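You operate a simulated robot arm through the tools that you are given. There is no shell and no other tool.

The job below is to be done with a simulated robot arm. You get a single attempt, and the scene is never put back.

JOB
Press the pink stack from the shelf's row of five onto the white stack on the press tray.
Fine: pile it on, shut the tray, press till the ribs show, then pull the tray out.

Only the result counts: the job must be done as asked and must still hold three seconds after the hand-in. Knocking over, shifting, dropping, spilling or breaking anything else fails it.

ROBOT AND FRAMES
A 7-joint arm with a two-finger gripper, fixed in place. Base frame: the origin is at the foot of the arm, x ahead of it, y to its left, z up; the work surface is at about z = 826. Units: mm, degrees, N and s.
With the tool pointing down near the work surface it reaches from about 380 to 780 mm from the base axis. Its first joint turns from -143.0 to 143.0 degrees. Payload 2.45 kg.
The tool frame sits at the grasp point between the pads (the TCP): z along the fingers, y along the line on which they close. The tips reach 26 mm beyond it. The gripper opens to 96 mm. The gripper's body begins 69 mm behind the TCP.
Orientation is that of the tool frame in the base frame, as a unit quaternion [x, y, z, w]. With the fingers straight down and closing along the base's y, the tool's x points along the base's -x, its y along +y and its z along -z.

CONTROLS
- The arm moves only by the tool nudge_tool. Its argument "steps" is a list of rows, each a list of 7 numbers: the opening, from 0 (shut) to 1 (fully open), then the shift along the tool's x, y, z in mm, then the turn, a rotation vector about the tool's x, y, z in degrees. In form: [[gripper, x, y, z, wx, wy, wz], ...]. A call has 1 to 20 rows; each row is the pose to reach, as a shift and turn from the pose commanded when the call began, along the tool's axes at that moment. Rows are played at 5 a second. More than 50 mm and 8.6 degrees between two rows, or a gripper value outside its range, and nothing of the call is played. Where a pose cannot be reached the arm comes as near as it can. A force on the tool above 80 N (or 10 N above the force at the start of the call, whichever is more), or a blocked arm, ends the call early, and 0.2 s more pass. Each finger halts on what it meets, pressing with about 40 N; the grip force reading is that of the motor and also rises with nothing between the fingers. The clock runs only during rows and for 0.2 s after the last one: add rows that repeat a pose to give the fingers time. The reply holds the time, the measured pose of the TCP, the force on the tool along the base axes, the opening and the grip force, in the units named above and with some noise, with the torque about the TCP (base axes, N m) and any sound that the robot's microphone picked up.
- Cameras (640 x 400 px; columns grow to the right, rows downward): "scene" is fixed at [217.9, 658.2, 1676]; the picture's right is [-0.84, -0.54, 0.00], its down [-0.25, 0.40, -0.88] and it looks along [0.47, -0.74, -0.47] (base axes); focal length 310 px, centre (320, 200). "wrist" rides on the gripper at [82, 3, -98] in the tool frame; the picture's right is [-0.04, 1.00, 0.00], its down [-0.73, -0.03, -0.68] and it looks along [-0.68, -0.03, 0.73] (tool axes); focal length 256 px, centre (320, 200). There is no depth. A picture from a camera that has moved, and an enlarged one, comes with that camera's place and axes in the base frame and with its lens. The place of the scene camera against the robot may be out by one fixed shift of up to 18 mm in any direction.
- grab_frame(camera): a new picture of that camera. The clock stands still meanwhile.
- raise_lower(by): slides the trunk up (or, below 0, down) by that many mm; the arm rides with it, the base frame stays. It gives what a move gives, with no picture.
- close_up(camera, box): a new picture of the part [left, top, right, bottom] of that camera's present view, enlarged. The clock stands still meanwhile.
- close_job(): hands the job in; it is judged then, once.

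Places have to be worked out from the pictures, the camera data and where the tool is seen. Open the gripper and draw the arm clear of the work before you hand the job in, unless the task says otherwise.

The tools are called after "Call:" as name(argument=value, ...) on one line, values as JSON. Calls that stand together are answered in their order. nudge_tool: Moves the arm, as the interface text tells. Its arguments: {"type":"object","properties":{"steps":{"type":"array"}},"required":["steps"]} The other tools are called the same way: raise_lower (by) slides the trunk up or down; grab_frame (camera) takes a picture; close_up (camera, box) takes an enlarged picture of a part of a camera's view; close_job () hands the job in.

At the start:

```text
time_s: 0.0
tcp_pos: [406.5, -194.4, 1325.5]
tcp_rot: [0.0, 1.0, 0.001, 0.0]
force: [-0.3, -0.8, 0.0]
ft_torque: [-0.02, 0.04, -0.02]
width: 95.8
grasp_force: 0.1
trunk travel left (down, up): [-617.0, 23.0]
```

scene: 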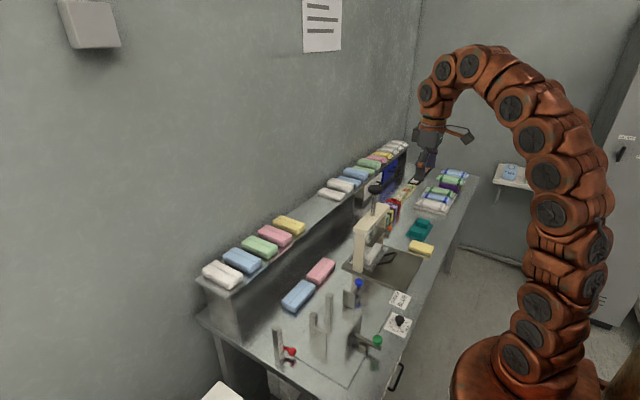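
wrist: 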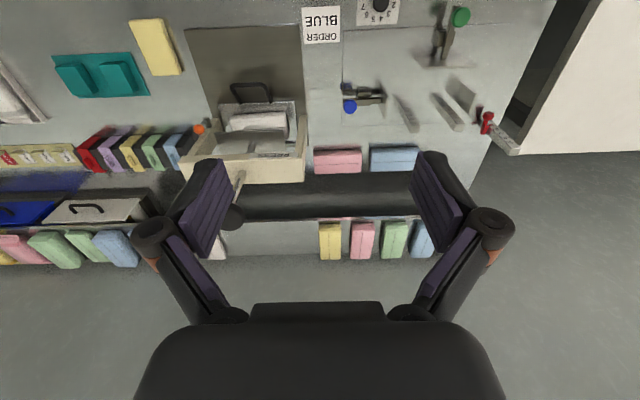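

I start by looking closer at the press, the shelf and the bench in both cameras before moving anything.

Call:
close_up(camera="scene", box=[190, 200, 350, 300])

Call:
close_up(camera="scene", box=[320, 170, 480, 270])

Call:
close_up(camera="scene", box=[260, 270, 420, 370])

Call:
close_up(camera="wrist", box=[150, 0, 350, 125])

Call:
close_up(camera="wrist", box=[150, 80, 350, 205])

Call:
close_up(camera="wrist", box=[300, 0, 540, 150])

```text
4.00 times, centred on (270, 250) of scene
camera zoom: at [217.9, 658.2, 1676.0], right [-0.84, -0.54, 0.0], down [-0.25, 0.4, -0.88], along [0.47, -0.74, -0.47], focal length 1242 px, centre (520, 0)
```

zoom: 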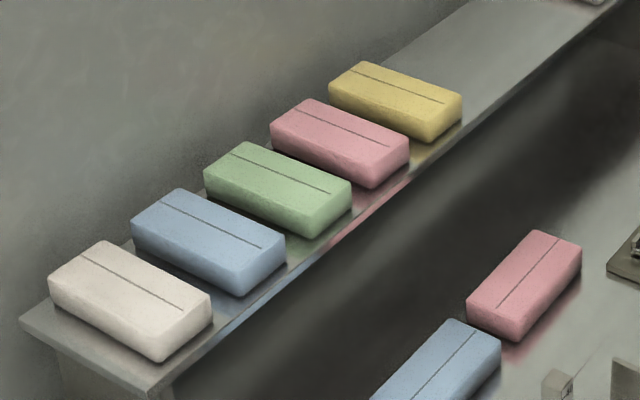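

```text
4.00 times, centred on (400, 220) of scene
camera zoom: at [217.9, 658.2, 1676.0], right [-0.84, -0.54, 0.0], down [-0.25, 0.4, -0.88], along [0.47, -0.74, -0.47], focal length 1242 px, centre (0, 120)
```

zoom: 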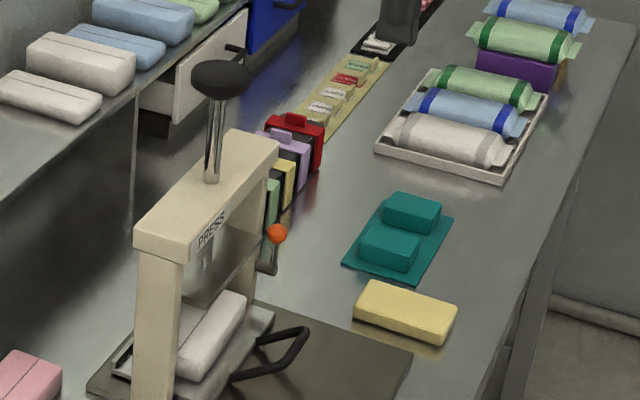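

```text
4.00 times, centred on (340, 320) of scene
camera zoom: at [217.9, 658.2, 1676.0], right [-0.84, -0.54, 0.0], down [-0.25, 0.4, -0.88], along [0.47, -0.74, -0.47], focal length 1242 px, centre (240, -280)
```

zoom: 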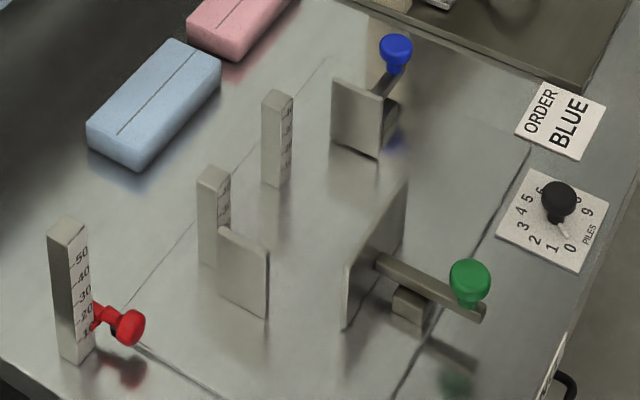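

```text
3.20 times, centred on (250, 62) of wrist
camera zoom: at [325.6, -191.9, 1423.2], right [0.04, 1.0, 0.0], down [0.73, -0.03, 0.68], along [0.68, -0.03, -0.73], focal length 819 px, centre (544, 640)
```

zoom: 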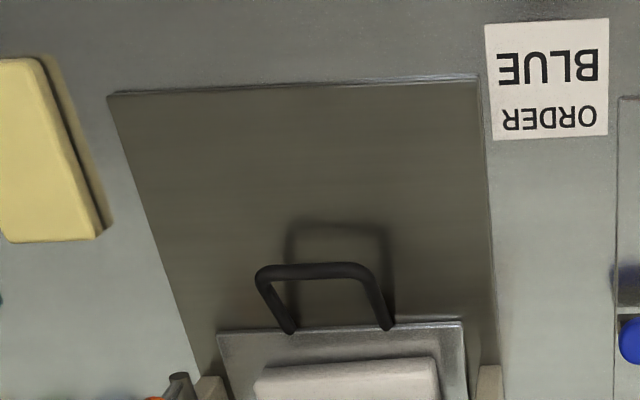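

```text
3.20 times, centred on (250, 142) of wrist
camera zoom: at [325.6, -191.9, 1423.2], right [0.04, 1.0, 0.0], down [0.73, -0.03, 0.68], along [0.68, -0.03, -0.73], focal length 819 px, centre (544, 384)
```

zoom: 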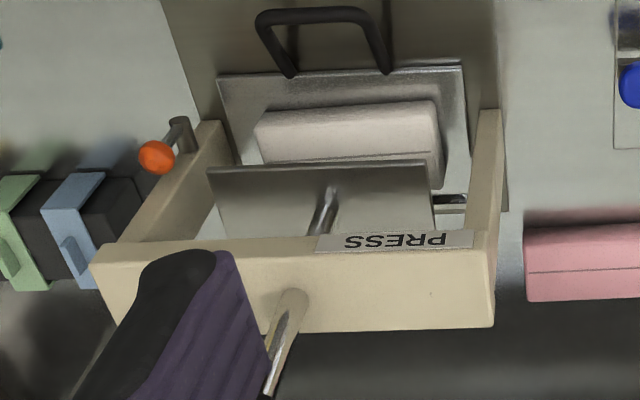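

```text
2.67 times, centred on (420, 75) of wrist
camera zoom: at [325.6, -191.9, 1423.2], right [0.04, 1.0, 0.0], down [0.73, -0.03, 0.68], along [0.68, -0.03, -0.73], focal length 683 px, centre (53, 533)
```

zoom: 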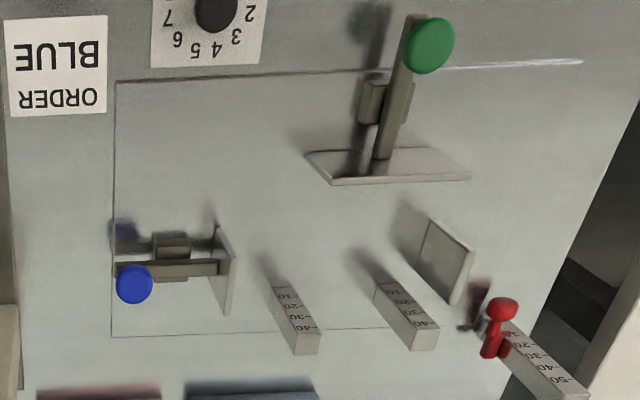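

The wrist view looks forward over the bench. I place the press knob at about (604,-339,1157), the orange knob at about (567,-455,935) and the shelf's pink stack at about (909,-98,975). I move closer in free air in front of the press for a better look.

Call:
nudge_tool(steps=[[1, 1, -26, 20, 0, 0, 0], [1, 2, -52, 40, 0, 0, 0], [1, 3, -78, 60, 0, 0, 0], [1, 4, -104, 80, 0, 0, 0], [1, 5, -130, 100, 0, 0, 0], [1, 6, -156, 125, 0, 0, 0], [1, 6, -156, 125, 0, 0, 0]])

Call:
grab_frame(camera="wrist")

Call:
grab_frame(camera="scene")

```text
time_s: 1.6
tcp_pos: [400.8, -351.8, 1199.5]
tcp_rot: [-0.001, 1.0, 0.0, 0.0]
force: [-0.5, -0.3, 0.2]
ft_torque: [0.02, 0.0, 0.0]
width: 96.1
grasp_force: 0.0
trunk travel left (down, up): [-617.0, 23.0]
```

```text
taken
camera wrist: at [320.2, -347.5, 1296.8], right [0.04, 1.0, 0.0], down [0.73, -0.03, 0.68], along [0.68, -0.03, -0.73], focal length 256 px, centre (320, 200)
```

wrist: 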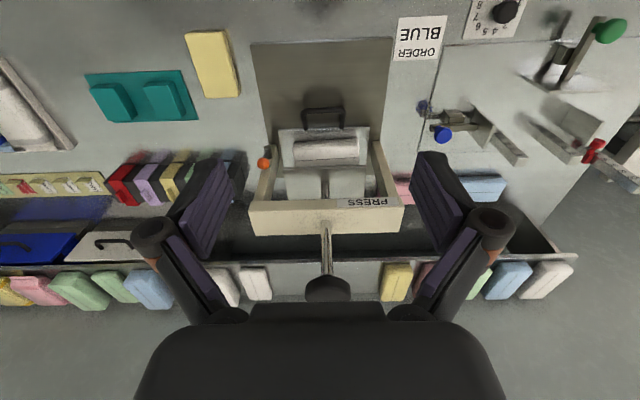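

```text
taken
```

scene: 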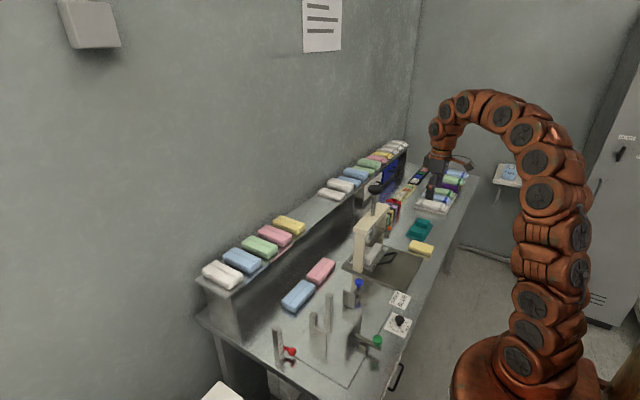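

Call:
close_up(camera="wrist", box=[240, 80, 420, 192])

Call:
close_up(camera="wrist", box=[240, 180, 420, 300])

Call:
close_up(camera="scene", box=[335, 175, 435, 290])

Call:
close_up(camera="wrist", box=[360, 240, 600, 320])

```text
3.56 times, centred on (330, 136) of wrist
camera zoom: at [320.2, -347.5, 1296.8], right [0.04, 1.0, 0.0], down [0.73, -0.03, 0.68], along [0.68, -0.03, -0.73], focal length 910 px, centre (284, 428)
```

zoom: 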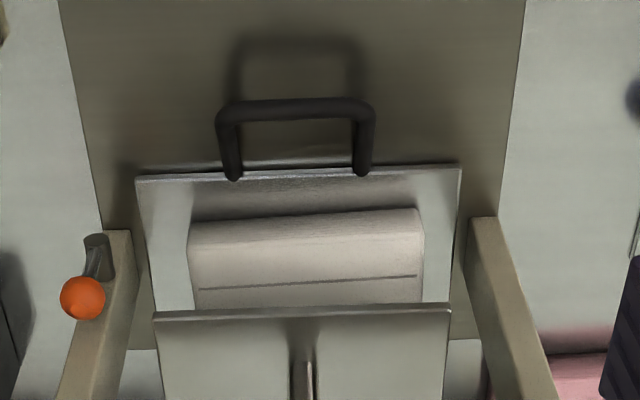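

```text
3.33 times, centred on (330, 240) of wrist
camera zoom: at [320.2, -347.5, 1296.8], right [0.04, 1.0, 0.0], down [0.73, -0.03, 0.68], along [0.68, -0.03, -0.73], focal length 853 px, centre (287, 67)
```

zoom: 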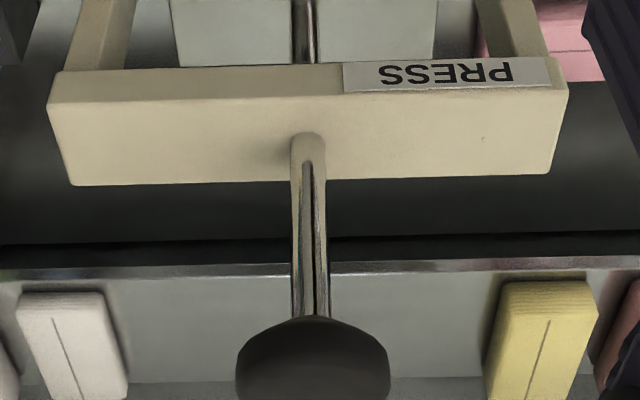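

```text
3.48 times, centred on (385, 232) of scene
camera zoom: at [217.9, 658.2, 1676.0], right [-0.84, -0.54, 0.0], down [-0.25, 0.4, -0.88], along [0.47, -0.74, -0.47], focal length 1080 px, centre (94, 87)
```

zoom: 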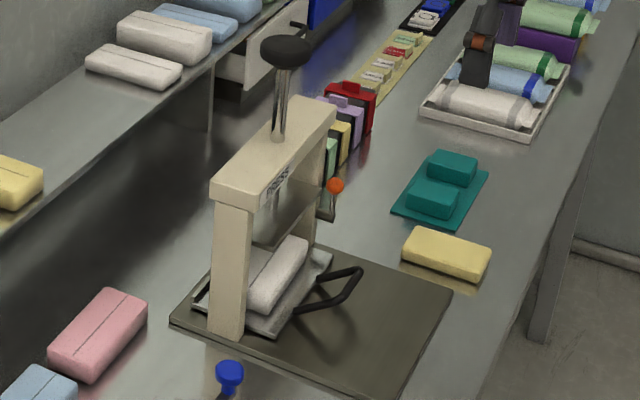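

```text
2.67 times, centred on (480, 280) of wrist
camera zoom: at [320.2, -347.5, 1296.8], right [0.04, 1.0, 0.0], down [0.73, -0.03, 0.68], along [0.68, -0.03, -0.73], focal length 683 px, centre (-107, -13)
```

zoom: 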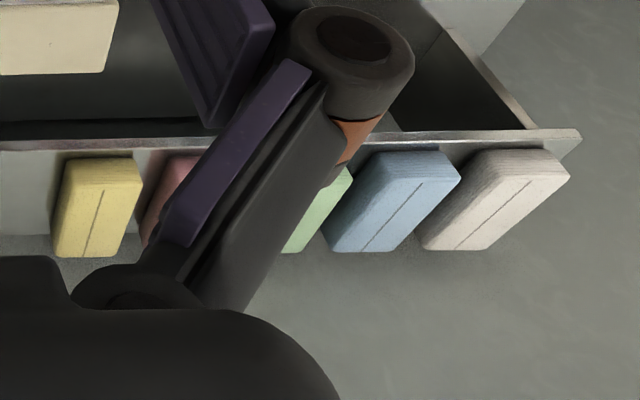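

The tray with the white stack sits between the press posts. Its handle bar is near (506,-350,870), the plate is at z≈940 and the shelf's front edge is near x≈822, z≈963. Next I move over to look straight at the row of five.

Call:
nudge_tool(steps=[[1, -10, 35, 0, 0, 0, 0], [1, -25, 70, 0, 0, 0, 0], [1, -45, 105, 0, 0, 0, 0], [1, -65, 140, 0, 0, 0, 0], [1, -90, 175, 0, 0, 0, 0], [1, -115, 210, 0, 0, 0, 0], [1, -140, 240, 0, 0, 0, 0], [1, -160, 252, 0, 0, 0, 0], [1, -160, 252, 0, 0, 0, 0]])

Call:
grab_frame(camera="wrist")

Call:
close_up(camera="wrist", box=[220, 180, 420, 305])

Call:
grab_frame(camera="scene")

```text
time_s: 3.6
tcp_pos: [561.9, -97.5, 1200.7]
tcp_rot: [0.0, 1.0, 0.0, 0.0]
force: [1.2, 0.3, -0.1]
ft_torque: [0.0, 0.03, 0.01]
width: 96.3
grasp_force: 0.0
trunk travel left (down, up): [-617.0, 23.0]
```

```text
taken
camera wrist: at [480.7, -95.5, 1297.8], right [0.04, 1.0, 0.0], down [0.73, -0.03, 0.68], along [0.68, -0.03, -0.73], focal length 256 px, centre (320, 200)
```

wrist: 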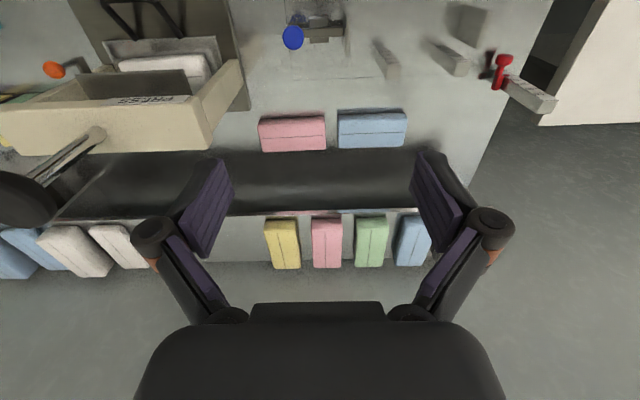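

```text
3.20 times, centred on (320, 242) of wrist
camera zoom: at [480.7, -95.5, 1297.8], right [0.04, 1.0, 0.0], down [0.73, -0.03, 0.68], along [0.68, -0.03, -0.73], focal length 819 px, centre (320, 64)
```

zoom: 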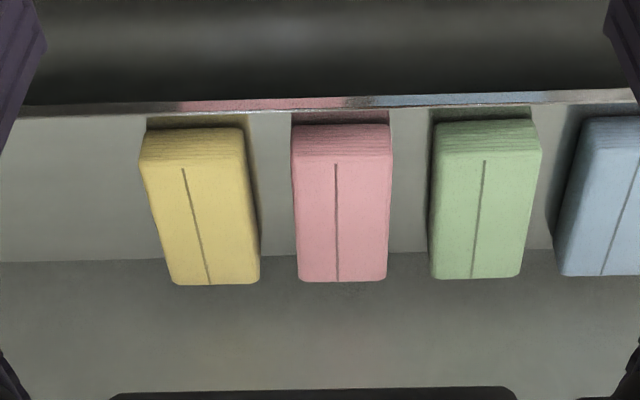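

```text
taken
```

scene: 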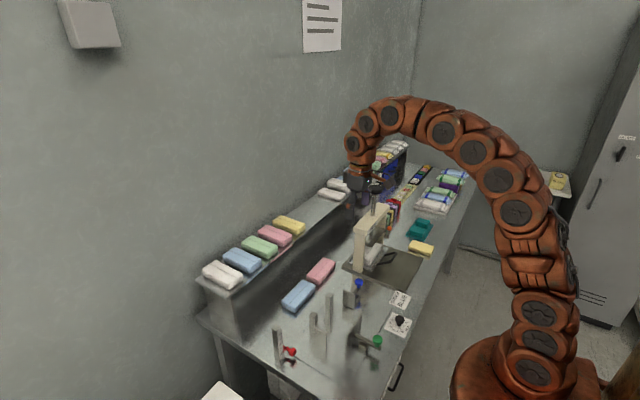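

The pink stack of the row of five is seen clearly: front at about x 850, back at about 977, centre y about -100, with gaps of about 27 mm on both sides. Before fetching it I work on the tray, so I move above the handle while yawing 90° so that the fingers close along x.

Call:
nudge_tool(steps=[[1, 8.4, -23, 9, 0, 0, 8.18], [1, 16.7, -46, 18, 0, 0, 16.36], [1, 25, -69, 27, 0, 0, 24.55], [1, 33.5, -92, 36, 0, 0, 32.73], [1, 41.8, -115, 45, 0, 0, 40.9], [1, 50, -138, 54, 0, 0, 49.1], [1, 58.5, -161, 63, 0, 0, 57.3], [1, 67, -184, 72, 0, 0, 65.5], [1, 75, -207, 81, 0, 0, 73.6], [1, 84, -230, 90, 0, 0, 81.8], [1, 92, -252.5, 100, 0, 0, 90], [1, 92, -252.5, 100, 0, 0, 90]])

Call:
grab_frame(camera="wrist")

Call:
close_up(camera="scene", box=[335, 175, 435, 290])

```text
time_s: 6.2
tcp_pos: [468.5, -352.4, 1099.4]
tcp_rot: [0.708, 0.706, 0.0, -0.001]
force: [0.5, 0.3, -0.1]
ft_torque: [-0.02, -0.01, 0.0]
width: 95.8
grasp_force: 0.1
trunk travel left (down, up): [-617.0, 23.0]
```

```text
taken
camera wrist: at [472.3, -270.7, 1196.6], right [1.0, -0.04, 0.0], down [-0.03, -0.73, 0.68], along [-0.03, -0.68, -0.73], focal length 256 px, centre (320, 200)
```

wrist: 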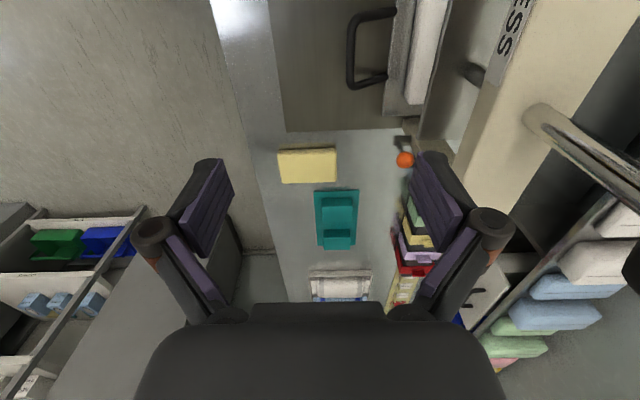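

```text
3.48 times, centred on (385, 232) of scene
camera zoom: at [217.9, 658.2, 1676.0], right [-0.84, -0.54, 0.0], down [-0.25, 0.4, -0.88], along [0.47, -0.74, -0.47], focal length 1080 px, centre (94, 87)
```

zoom: 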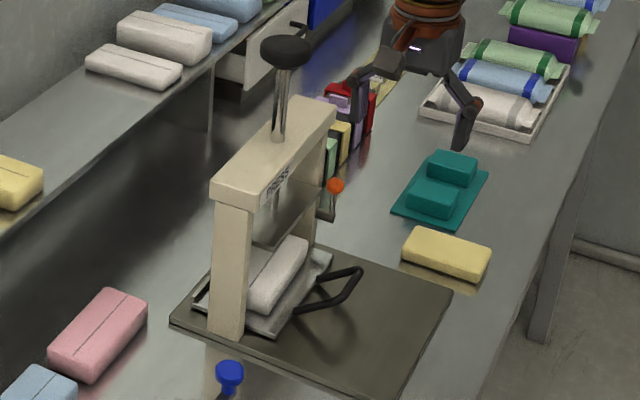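

Call:
close_up(camera="wrist", box=[320, 0, 500, 112])

Call:
close_up(camera="wrist", box=[370, 90, 500, 171])

```text
3.56 times, centred on (410, 56) of wrist
camera zoom: at [472.3, -270.7, 1196.6], right [1.0, -0.04, 0.0], down [-0.03, -0.73, 0.68], along [-0.03, -0.68, -0.73], focal length 910 px, centre (0, 712)
```

zoom: 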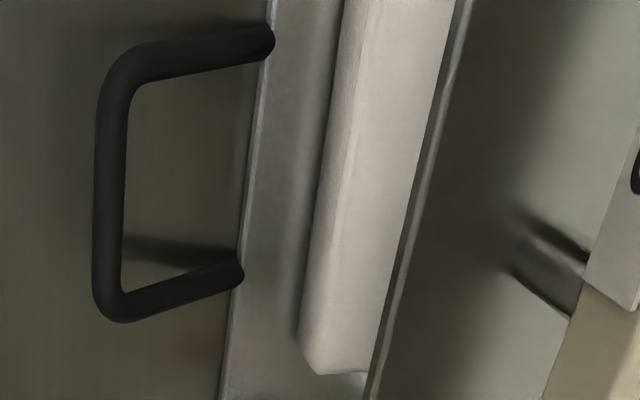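

```text
4.92 times, centred on (435, 130) of wrist
camera zoom: at [472.3, -270.7, 1196.6], right [1.0, -0.04, 0.0], down [-0.03, -0.73, 0.68], along [-0.03, -0.68, -0.73], focal length 1260 px, centre (-246, 542)
```

zoom: 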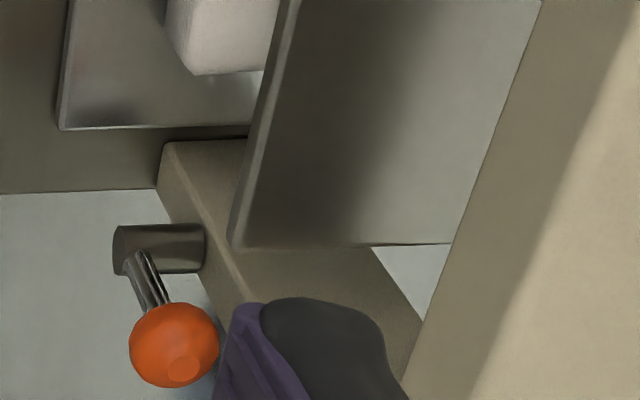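

The handle bar is about 10 mm thick at roughly (503,-349,874), running along y from -384 to -314. The orange ball is on a short lever on the far post. I narrow the gripper to about 40 mm and come down above the bar, then look again.

Call:
nudge_tool(steps=[[0.8, 1, 12, 20, 0, 0, 0], [0.6, 2, 24, 45, 0, 0, 0], [0.42, 2, 34.5, 70, 0, 0, 0], [0.42, 2, 34.5, 100, 0, 0, 0], [0.42, 2, 34.5, 130, 0, 0, 0], [0.42, 2, 34.5, 130, 0, 0, 0]])

Call:
grab_frame(camera="wrist")

Call:
close_up(camera="scene", box=[335, 175, 435, 290])

```text
time_s: 7.6
tcp_pos: [503.8, -348.5, 969.4]
tcp_rot: [0.707, 0.707, 0.0, -0.001]
force: [0.3, 0.6, 0.5]
ft_torque: [0.03, 0.03, -0.02]
width: 40.3
grasp_force: 0.1
trunk travel left (down, up): [-617.0, 23.0]
```

```text
taken
camera wrist: at [507.4, -266.7, 1066.9], right [1.0, -0.04, 0.0], down [-0.03, -0.73, 0.68], along [-0.03, -0.68, -0.73], focal length 256 px, centre (320, 200)
```

wrist: 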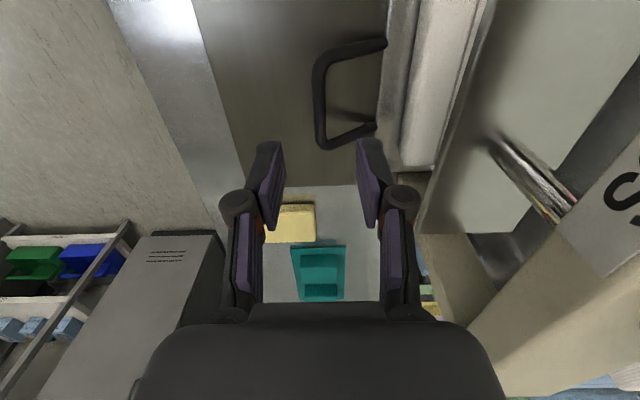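

```text
3.48 times, centred on (385, 232) of scene
camera zoom: at [217.9, 658.2, 1676.0], right [-0.84, -0.54, 0.0], down [-0.25, 0.4, -0.88], along [0.47, -0.74, -0.47], focal length 1080 px, centre (94, 87)
```

zoom: 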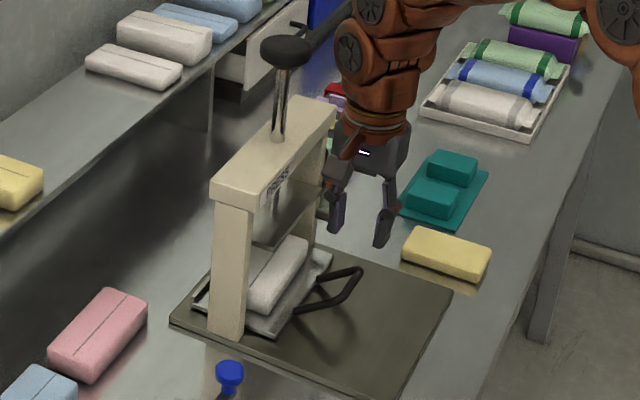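

The bar sits centred under the fingers (about x 503). I descend to z ≈ 876 with the bar between the pads and close on it.

Call:
nudge_tool(steps=[[0.42, 0, 0, 25, 0, 0, 0], [0.42, 0, 0, 50, 0, 0, 0], [0.42, 0, 0, 75, 0, 0, 0], [0.42, 0, 0, 93, 0, 0, 0], [0.42, 0, 0, 93, 0, 0, 0]])

Call:
grab_frame(camera="wrist")

Call:
close_up(camera="scene", box=[345, 200, 445, 290])

```text
time_s: 8.8
tcp_pos: [502.5, -349.2, 877.5]
tcp_rot: [0.707, 0.707, 0.0, 0.0]
force: [0.0, 0.7, -0.6]
ft_torque: [0.02, -0.03, 0.01]
width: 40.4
grasp_force: 0.1
trunk travel left (down, up): [-617.0, 23.0]
```

```text
taken
camera wrist: at [506.8, -267.4, 974.6], right [1.0, -0.04, 0.0], down [-0.03, -0.73, 0.68], along [-0.03, -0.68, -0.73], focal length 256 px, centre (320, 200)
```

wrist: 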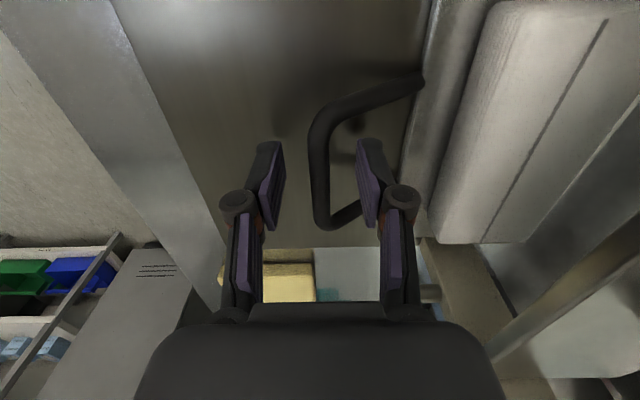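

```text
4.44 times, centred on (395, 245) of scene
camera zoom: at [217.9, 658.2, 1676.0], right [-0.84, -0.54, 0.0], down [-0.25, 0.4, -0.88], along [0.47, -0.74, -0.47], focal length 1380 px, centre (-13, 0)
```

zoom: 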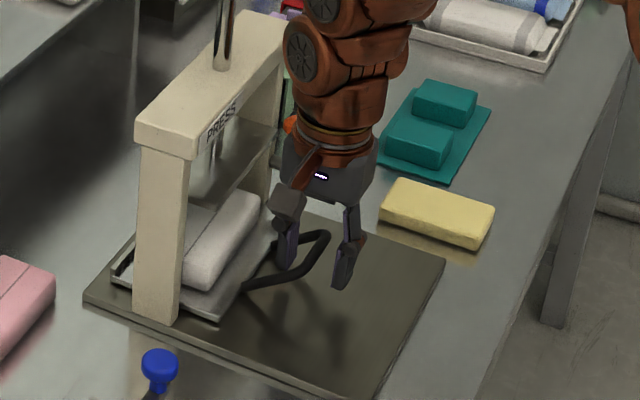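

The bar lies between the pads; I close on it and hold, watching the width and the force.

Call:
nudge_tool(steps=[[0.2, 0, 0, 0, 0, 0, 0], [0.05, 0, 0, 0, 0, 0, 0], [0.0, 0, 0, 0, 0, 0, 0], [0.0, 0, 0, 0, 0, 0, 0], [0.0, 0, 0, 0, 0, 0, 0]])

Call:
close_up(camera="wrist", box=[220, 60, 440, 240])

```text
time_s: 10.0
tcp_pos: [502.9, -349.2, 878.5]
tcp_rot: [0.707, 0.708, 0.0, 0.0]
force: [1.4, -1.1, -2.6]
ft_torque: [-0.17, -0.06, 0.86]
width: 8.7
grasp_force: 36.3
trunk travel left (down, up): [-617.0, 23.0]
```

```text
2.22 times, centred on (330, 150) of wrist
camera zoom: at [506.8, -267.4, 974.7], right [1.0, -0.04, 0.0], down [-0.03, -0.73, 0.68], along [-0.03, -0.68, -0.73], focal length 569 px, centre (298, 311)
```

zoom: 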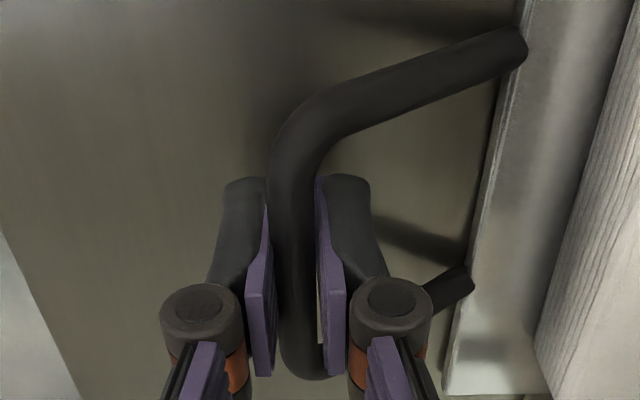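

The bar is held (8.7 mm). I pull slowly towards -x, first only 20 mm, to feel the tray's resistance.

Call:
nudge_tool(steps=[[0, 0, -4, 0, 0, 0, 0], [0, 0, -8, 0, 0, 0, 0], [0, 0, -12, 0, 0, 0, 0], [0, 0, -16, 0, 0, 0, 0], [0, 0, -20, 0, 0, 0, 0], [0, 0, -20, 0, 0, 0, 0]])

Call:
grab_frame(camera="wrist")

```text
time_s: 11.4
tcp_pos: [483.5, -349.4, 877.6]
tcp_rot: [0.707, 0.707, 0.0, -0.001]
force: [-0.3, 2.7, -15.3]
ft_torque: [-0.16, -0.02, 0.84]
width: 8.7
grasp_force: 36.7
trunk travel left (down, up): [-617.0, 23.0]
```

```text
taken
camera wrist: at [486.7, -267.6, 974.8], right [1.0, -0.04, 0.0], down [-0.03, -0.73, 0.68], along [-0.03, -0.68, -0.74], focal length 256 px, centre (320, 200)
```

wrist: 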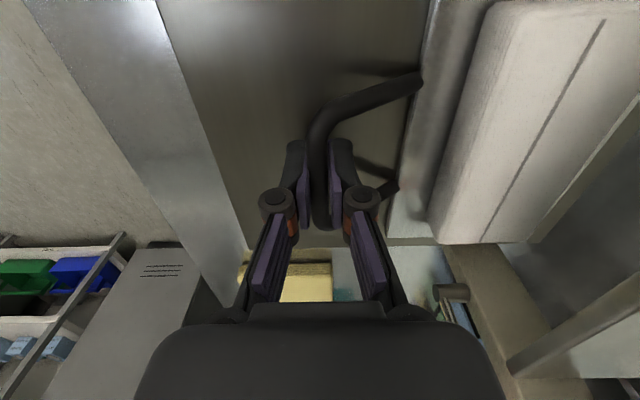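

The tray slides along with the hand; there is a 15 N vertical load, so I ease 1.5 mm downwards and keep pulling.

Call:
nudge_tool(steps=[[0, 0, -5, 1, 0, 0, 0], [0, 0, -10, 1.5, 0, 0, 0], [0, 0, -15, 1.5, 0, 0, 0], [0, 0, -20, 1.5, 0, 0, 0], [0, 0, -25, 1.5, 0, 0, 0], [0, 0, -30, 1.5, 0, 0, 0], [0, 0, -30, 1.5, 0, 0, 0]])

Call:
close_up(camera="scene", box=[345, 200, 445, 290])

```text
time_s: 13.0
tcp_pos: [452.7, -348.8, 877.4]
tcp_rot: [0.707, 0.707, 0.0, 0.001]
force: [0.4, 6.6, 11.3]
ft_torque: [-0.61, -0.03, 0.87]
width: 8.6
grasp_force: 36.5
trunk travel left (down, up): [-617.0, 23.0]
```

```text
4.44 times, centred on (395, 245) of scene
camera zoom: at [217.9, 658.2, 1676.0], right [-0.84, -0.54, 0.0], down [-0.25, 0.4, -0.88], along [0.47, -0.74, -0.47], focal length 1380 px, centre (-13, 0)
```

zoom: 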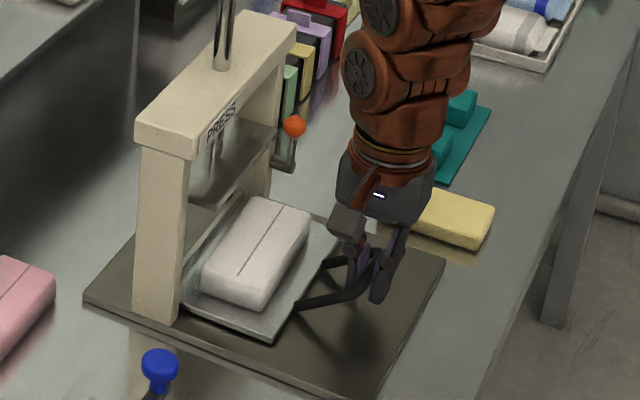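

The tray runs freely; I continue pulling by 60 mm with a small vertical correction, watching for an end stop.

Call:
nudge_tool(steps=[[0, 0, -5, -0.6, 0, 0, 0], [0, 0, -10, -0.6, 0, 0, 0], [0, 0, -15, -0.6, 0, 0, 0], [0, 0, -20, -0.6, 0, 0, 0], [0, 0, -25, -0.6, 0, 0, 0], [0, 0, -30, -0.6, 0, 0, 0], [0, 0, -35, -0.6, 0, 0, 0], [0, 0, -40, -0.6, 0, 0, 0], [0, 0, -45, -0.6, 0, 0, 0], [0, 0, -50, -0.6, 0, 0, 0], [0, 0, -55, -0.6, 0, 0, 0], [0, 0, -60, -0.6, 0, 0, 0], [0, 0, -60, -0.6, 0, 0, 0]])

Call:
grab_frame(camera="wrist")

Call:
close_up(camera="scene", box=[345, 200, 445, 290])

```text
time_s: 15.8
tcp_pos: [391.2, -348.3, 877.4]
tcp_rot: [0.707, 0.707, 0.0, -0.001]
force: [-1.2, 5.7, 14.2]
ft_torque: [0.07, 0.01, 0.86]
width: 8.7
grasp_force: 36.6
trunk travel left (down, up): [-617.0, 23.0]
```

```text
taken
camera wrist: at [396.3, -267.7, 974.4], right [1.0, -0.04, 0.0], down [-0.03, -0.73, 0.68], along [-0.03, -0.68, -0.73], focal length 256 px, centre (320, 200)
```

wrist: 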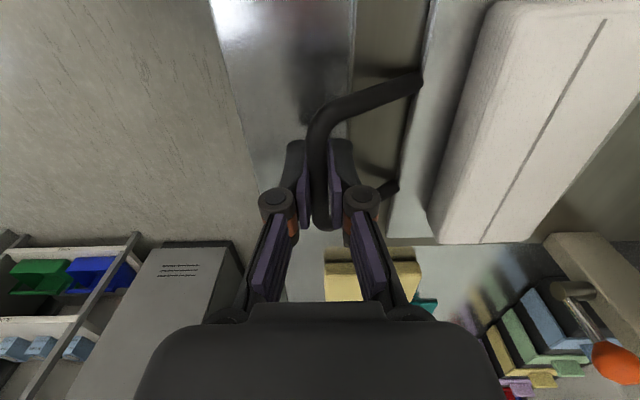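

```text
4.44 times, centred on (395, 245) of scene
camera zoom: at [217.9, 658.2, 1676.0], right [-0.84, -0.54, 0.0], down [-0.25, 0.4, -0.88], along [0.47, -0.74, -0.47], focal length 1380 px, centre (-13, 0)
```

zoom: 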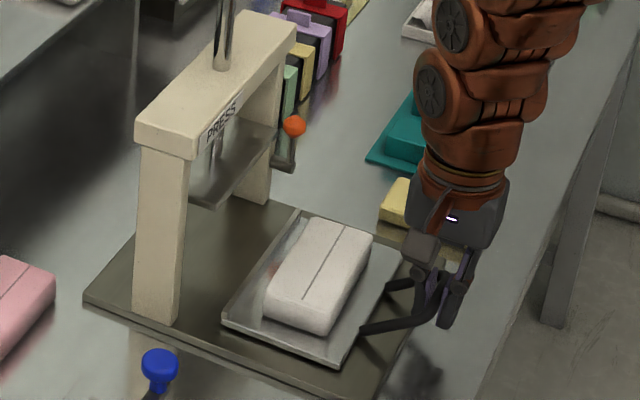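

The tray is now fully clear of the press with the white stack on it (hand at x≈391). I release the bar and rise straight up.

Call:
nudge_tool(steps=[[0.1, 0, 0, 0, 0, 0, 0], [0.25, 0, 0, 0, 0, 0, 0], [0.4, 0, 0, 0, 0, 0, 0], [0.4, 0, 0, 0, 0, 0, 0], [0.4, 0, 0, -15, 0, 0, 0], [0.4, 0, 0, -40, 0, 0, 0], [0.4, 0, 0, -80, 0, 0, 0], [0.4, 0, 0, -120, 0, 0, 0], [0.4, 0, 0, -160, 0, 0, 0], [0.4, 0, 0, -160, 0, 0, 0]])

Call:
grab_frame(camera="wrist")

Call:
close_up(camera="scene", box=[345, 200, 445, 290])

```text
time_s: 18.0
tcp_pos: [392.8, -347.6, 1039.6]
tcp_rot: [0.707, 0.707, 0.001, 0.0]
force: [0.1, -0.5, 0.3]
ft_torque: [0.01, -0.01, 0.0]
width: 38.6
grasp_force: 0.0
trunk travel left (down, up): [-617.0, 23.0]
```

```text
taken
camera wrist: at [396.4, -266.7, 1135.8], right [1.0, -0.04, 0.0], down [-0.03, -0.73, 0.68], along [-0.03, -0.68, -0.73], focal length 256 px, centre (320, 200)
```

wrist: 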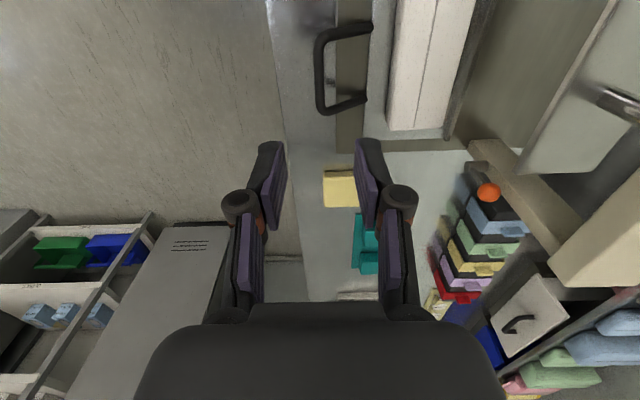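

```text
4.44 times, centred on (395, 245) of scene
camera zoom: at [217.9, 658.2, 1676.0], right [-0.84, -0.54, 0.0], down [-0.25, 0.4, -0.88], along [0.47, -0.74, -0.47], focal length 1380 px, centre (-13, 0)
```

zoom: 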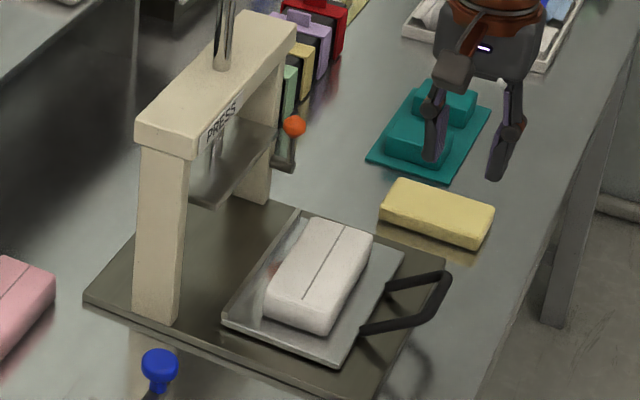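

The tray stands clear and the bar is free. I rise and yaw back to zero to take a proper look at the white stack's place from above.

Call:
nudge_tool(steps=[[0.5, 0, 3, -15, 0, 0, -8.18], [0.6, 0, 6, -30, 0, 0, -16.36], [0.7, 0, 9, -45, 0, 0, -24.55], [0.8, 0, 12, -60, 0, 0, -32.73], [0.9, 0, 15, -75, 0, 0, -40.9], [1, 0, 18, -90, 0, 0, -49.1], [1, 0, 21, -105, 0, 0, -57.3], [1, 0, 24, -120, 0, 0, -65.5], [1, 0, 28, -135, 0, 0, -73.6], [1, -1, 32, -150, 0, 0, -81.8], [1, -2, 37, -160, 0, 0, -90], [1, -2, 37, -160, 0, 0, -90]])

Call:
grab_frame(camera="wrist")

Call:
close_up(camera="wrist", box=[240, 40, 400, 140])

```text
time_s: 20.6
tcp_pos: [431.4, -352.1, 1197.6]
tcp_rot: [-0.001, 1.0, 0.001, 0.0]
force: [-1.2, -0.4, -0.7]
ft_torque: [0.02, 0.0, 0.01]
width: 96.0
grasp_force: 0.0
trunk travel left (down, up): [-617.0, 23.0]
```

```text
taken
camera wrist: at [350.0, -349.0, 1294.4], right [0.04, 1.0, 0.0], down [0.73, -0.03, 0.68], along [0.68, -0.02, -0.73], focal length 256 px, centre (320, 200)
```

wrist: 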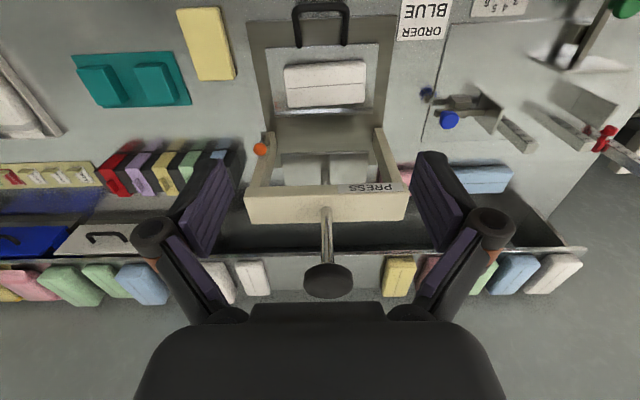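

```text
4.00 times, centred on (320, 90) of wrist
camera zoom: at [350.0, -349.0, 1294.4], right [0.04, 1.0, 0.0], down [0.73, -0.03, 0.68], along [0.68, -0.02, -0.73], focal length 1024 px, centre (320, 640)
```

zoom: 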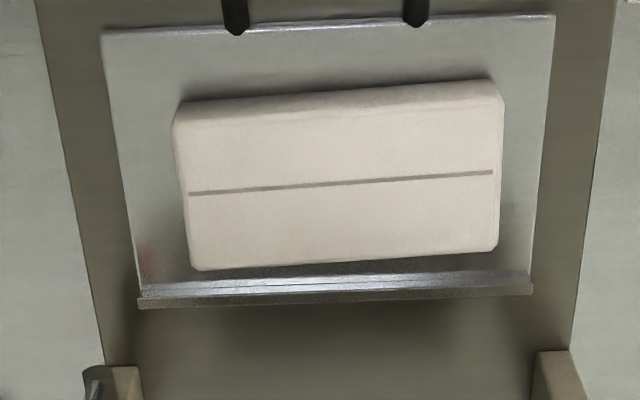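

The white stack on the tray lies at about (498,-345), top z ≈ 866, turned by only about 1.7°. Now I go back to the shelf side, tilting the tool forward to find out how far the arm reaches.

Call:
nudge_tool(steps=[[1, 0, 36, 0, 0, 0, 0], [1, -10, 72, 0, 0, 0, 0], [1, -25, 108, 0, 0, 0, 0], [1, -50, 144, 0, 0, 0, 0], [1, -75, 180, 0, 0, 0, 0], [1, -105, 212, 0, 0, 0, 0], [1, -140, 235, 0, 0, 0, 0], [1, -170, 252, 0, 0, 0, 0], [1, -185, 252, 0, 0, -8, 0], [1, -200, 252, 0, 0, -16, 0], [1, -215, 252, 0, 0, -24, 0], [1, -230, 252, 0, 0, -32, 0], [1, -245, 252, 0, 0, -40, 0], [1, -260, 252, 0, 0, -45, 0], [1, -260, 252, 0, 0, -45, 0]])

Call:
grab_frame(camera="wrist")

Call:
grab_frame(camera="scene")

```text
time_s: 23.8
tcp_pos: [691.9, -99.2, 1197.0]
tcp_rot: [-0.001, 0.923, 0.002, 0.384]
force: [-0.1, 0.7, -0.2]
ft_torque: [0.0, 0.01, 0.02]
width: 96.1
grasp_force: 0.1
trunk travel left (down, up): [-617.0, 23.0]
```

```text
taken
camera wrist: at [564.1, -95.9, 1208.0], right [0.03, 1.0, 0.03], down [0.04, -0.03, 1.0], along [1.0, -0.03, -0.04], focal length 256 px, centre (320, 200)
```

wrist: 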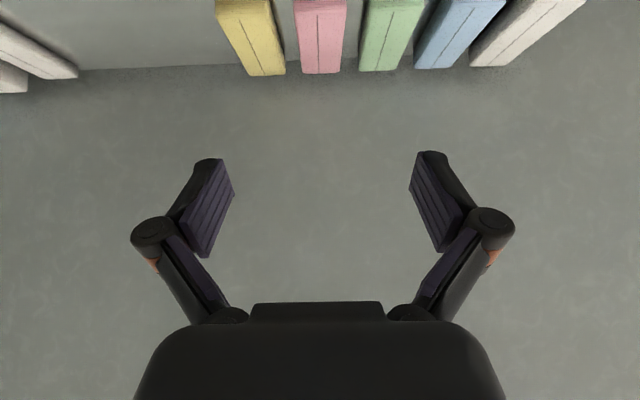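

```text
taken
```

scene: 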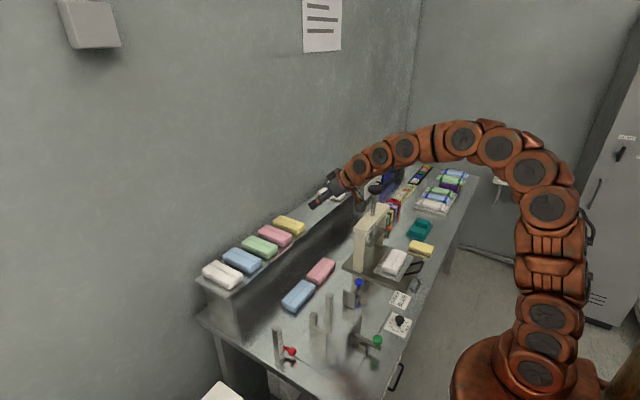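

At 45° tilt the arm reaches well and the wrist camera now looks level along +x, with the pink stack straight ahead. I advance along the tool axis towards the row to get a closer view.

Call:
nudge_tool(steps=[[1, 0, 0, 24, 0, 0, 0], [1, 0, 0, 48, 0, 0, 0], [1, 0, 0, 72, 0, 0, 0], [1, 0, 0, 96, 0, 0, 0], [1, 0, 0, 120, 0, 0, 0], [1, 0, 0, 141, 0, 0, 0], [1, 0, 0, 141, 0, 0, 0]])

Call:
grab_frame(camera="wrist")

Call:
close_up(camera="scene", box=[230, 160, 390, 260])

```text
time_s: 25.4
tcp_pos: [790.3, -99.0, 1097.5]
tcp_rot: [0.0, 0.924, 0.0, 0.382]
force: [0.2, 0.6, 0.3]
ft_torque: [-0.01, 0.02, -0.03]
width: 95.9
grasp_force: 0.3
trunk travel left (down, up): [-617.0, 23.0]
```

```text
taken
camera wrist: at [663.7, -95.2, 1108.3], right [0.03, 1.0, 0.03], down [0.04, -0.03, 1.0], along [1.0, -0.03, -0.04], focal length 256 px, centre (320, 200)
```

wrist: 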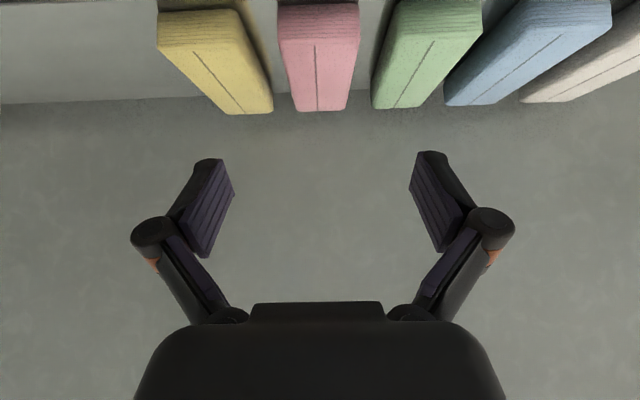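

```text
4.00 times, centred on (310, 210) of scene
camera zoom: at [217.9, 658.2, 1676.0], right [-0.84, -0.54, 0.0], down [-0.25, 0.4, -0.88], along [0.47, -0.74, -0.47], focal length 1242 px, centre (360, 160)
```

zoom: 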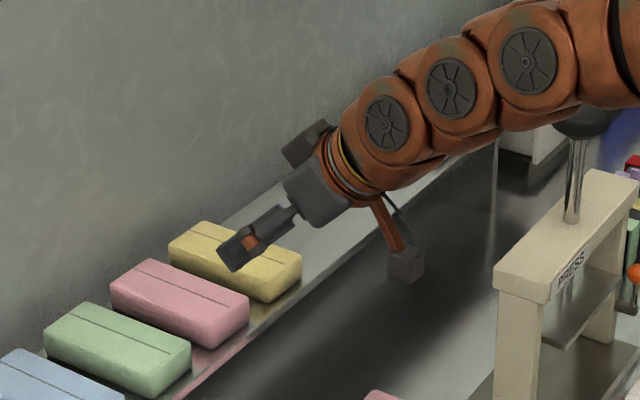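

Call:
close_up(camera="wrist", box=[140, 0, 500, 130])

Call:
close_up(camera="wrist", box=[240, 0, 400, 120])

```text
1.78 times, centred on (320, 65) of wrist
camera zoom: at [663.7, -95.2, 1108.3], right [0.03, 1.0, 0.03], down [0.04, -0.03, 1.0], along [1.0, -0.03, -0.04], focal length 455 px, centre (320, 440)
```

zoom: 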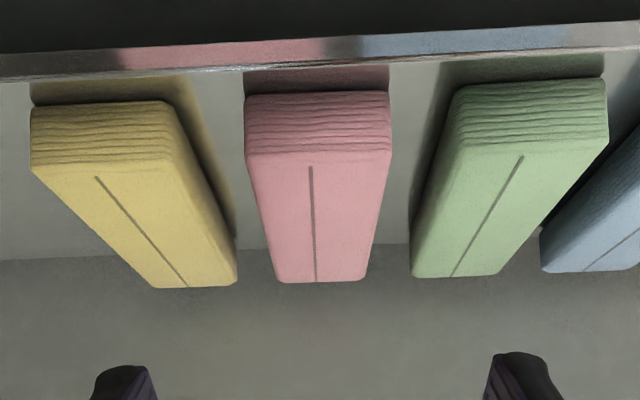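

```text
3.33 times, centred on (320, 60) of wrist
camera zoom: at [663.7, -95.2, 1108.3], right [0.03, 1.0, 0.03], down [0.04, -0.03, 1.0], along [1.0, -0.03, -0.04], focal length 853 px, centre (320, 667)
```

zoom: 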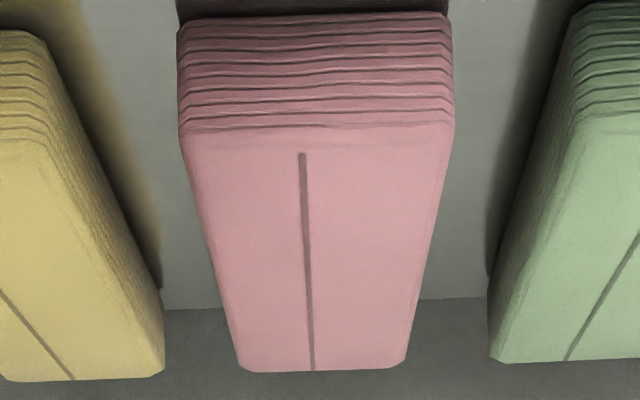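

The layers on the stack's front end and the gaps to its neighbours are clear, but the heights are still uncertain. I drop the camera to near stack level, in front of the shelf, to measure the shelf and stack heights.

Call:
nudge_tool(steps=[[1, 17, 0, 5.5, 0, 0, 0], [1, 35, 0, 11, 0, 0, 0], [1, 52, 0, 16.5, 0, 0, 0], [1, 70, 0, 22, 0, 0, 0], [1, 87, 0, 28, 0, 0, 0], [1, 104, 0, 33, 0, 0, 0], [1, 104, 0, 33, 0, 0, 0]])

Call:
grab_frame(camera="wrist")

Call:
close_up(camera="wrist", box=[220, 140, 420, 265])

```text
time_s: 27.0
tcp_pos: [739.0, -100.3, 1000.3]
tcp_rot: [0.0, 0.924, 0.0, 0.383]
force: [-0.7, -0.2, 0.3]
ft_torque: [0.03, -0.01, 0.02]
width: 96.0
grasp_force: 0.1
trunk travel left (down, up): [-617.0, 23.0]
```

```text
taken
camera wrist: at [612.3, -96.3, 1010.8], right [0.03, 1.0, 0.03], down [0.04, -0.03, 1.0], along [1.0, -0.03, -0.04], focal length 256 px, centre (320, 200)
```

wrist: 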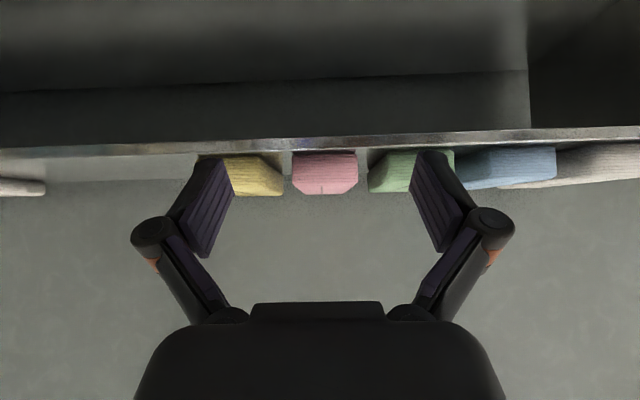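

```text
3.20 times, centred on (320, 202) of wrist
camera zoom: at [612.3, -96.3, 1010.8], right [0.03, 1.0, 0.03], down [0.04, -0.03, 1.0], along [1.0, -0.03, -0.04], focal length 819 px, centre (320, 192)
```

zoom: 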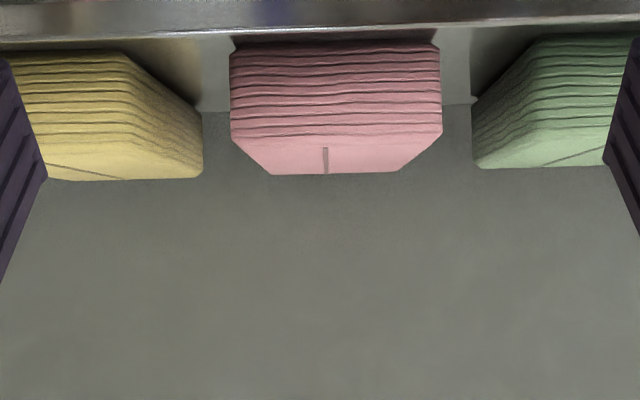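

The level view gives a shelf surface at z ≈ 958, a stack top at about 988, pink centred at y ≈ -98, 62 mm wide, with gaps of about 29 mm on both sides. I rise, set the opening to about 78 mm and move over the pink stack, staying well above it.

Call:
nudge_tool(steps=[[0.9, -18, 0, -18, 0, 0, 0], [0.81, -36, 1, -36, 0, 0, 0], [0.81, -53, 2.3, -53, 0, 0, 0], [0.81, -71, 2.3, -35.5, 0, 0, 0], [0.81, -88, 2.3, -18, 0, 0, 0], [0.81, -105, 2.3, -0.7, 0, 0, 0], [0.81, -123, 2.3, 16.7, 0, 0, 0], [0.81, -140, 2.3, 34, 0, 0, 0], [0.81, -157.6, 2.3, 51.6, 0, 0, 0], [0.81, -157.6, 2.3, 51.6, 0, 0, 0]])

Call:
grab_frame(camera="wrist")

Call:
close_up(camera="scene", box=[210, 160, 370, 260])

```text
time_s: 29.2
tcp_pos: [885.3, -95.9, 1076.1]
tcp_rot: [0.0, 0.924, 0.0, 0.383]
force: [0.0, -0.8, -0.1]
ft_torque: [-0.01, 0.0, -0.02]
width: 77.6
grasp_force: 0.1
trunk travel left (down, up): [-617.0, 23.0]
```

```text
taken
camera wrist: at [759.4, -93.5, 1087.8], right [0.03, 1.0, 0.03], down [0.04, -0.03, 1.0], along [1.0, -0.03, -0.04], focal length 256 px, centre (320, 200)
```

wrist: 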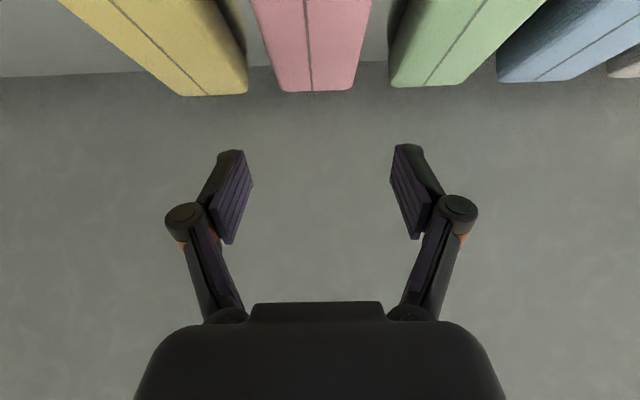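

```text
4.00 times, centred on (290, 210) of scene
camera zoom: at [217.9, 658.2, 1676.0], right [-0.84, -0.54, 0.0], down [-0.25, 0.4, -0.88], along [0.47, -0.74, -0.47], focal length 1242 px, centre (440, 160)
```

zoom: 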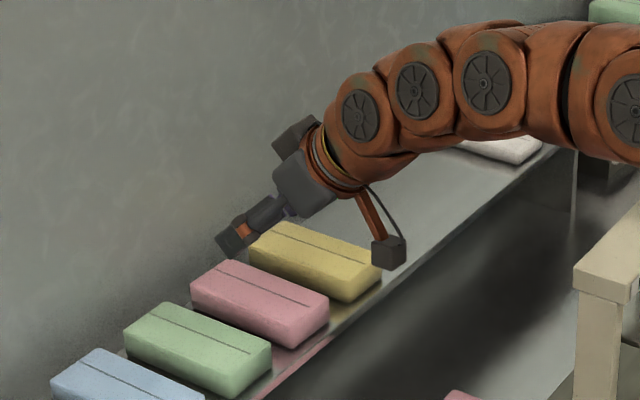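

The arm reaches this place. The image puts the pink stack about 2.3 mm to the -y side of the finger centre, so I correct that and descend to just above the stack tops for a check.

Call:
nudge_tool(steps=[[0.81, 9.5, -1, 10, 0, 0, 0], [0.81, 19, -2.3, 20.5, 0, 0, 0], [0.81, 28.5, -2.3, 31, 0, 0, 0], [0.81, 38.2, -2.3, 41, 0, 0, 0], [0.81, 38.2, -2.3, 41, 0, 0, 0]])

Call:
grab_frame(camera="wrist")

Call:
close_up(camera="scene", box=[230, 180, 330, 260])

```text
time_s: 30.4
tcp_pos: [888.6, -98.9, 1018.8]
tcp_rot: [0.0, 0.924, 0.0, 0.382]
force: [0.4, -0.2, -0.5]
ft_torque: [-0.01, 0.04, 0.02]
width: 77.6
grasp_force: 0.0
trunk travel left (down, up): [-617.0, 23.0]
```

```text
taken
camera wrist: at [762.4, -95.3, 1030.1], right [0.03, 1.0, 0.03], down [0.04, -0.03, 1.0], along [1.0, -0.03, -0.04], focal length 256 px, centre (320, 200)
```

wrist: 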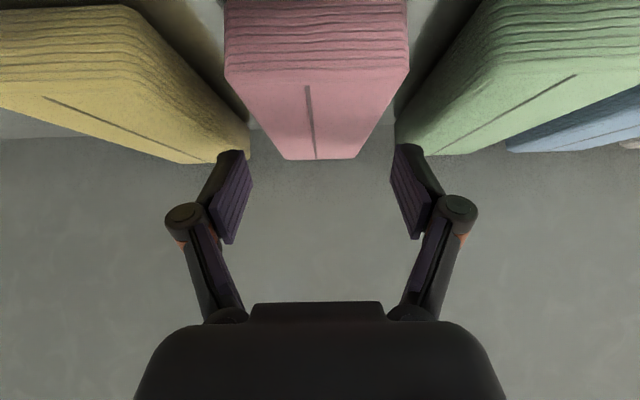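

```text
5.00 times, centred on (280, 220) of scene
camera zoom: at [217.9, 658.2, 1676.0], right [-0.84, -0.54, 0.0], down [-0.25, 0.4, -0.88], along [0.47, -0.74, -0.47], focal length 1552 px, centre (520, 100)
```

zoom: 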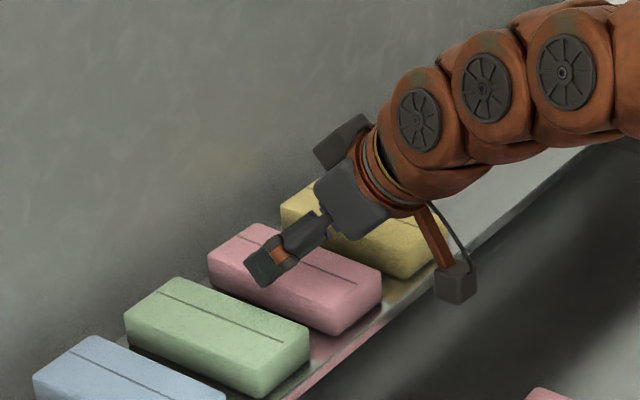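

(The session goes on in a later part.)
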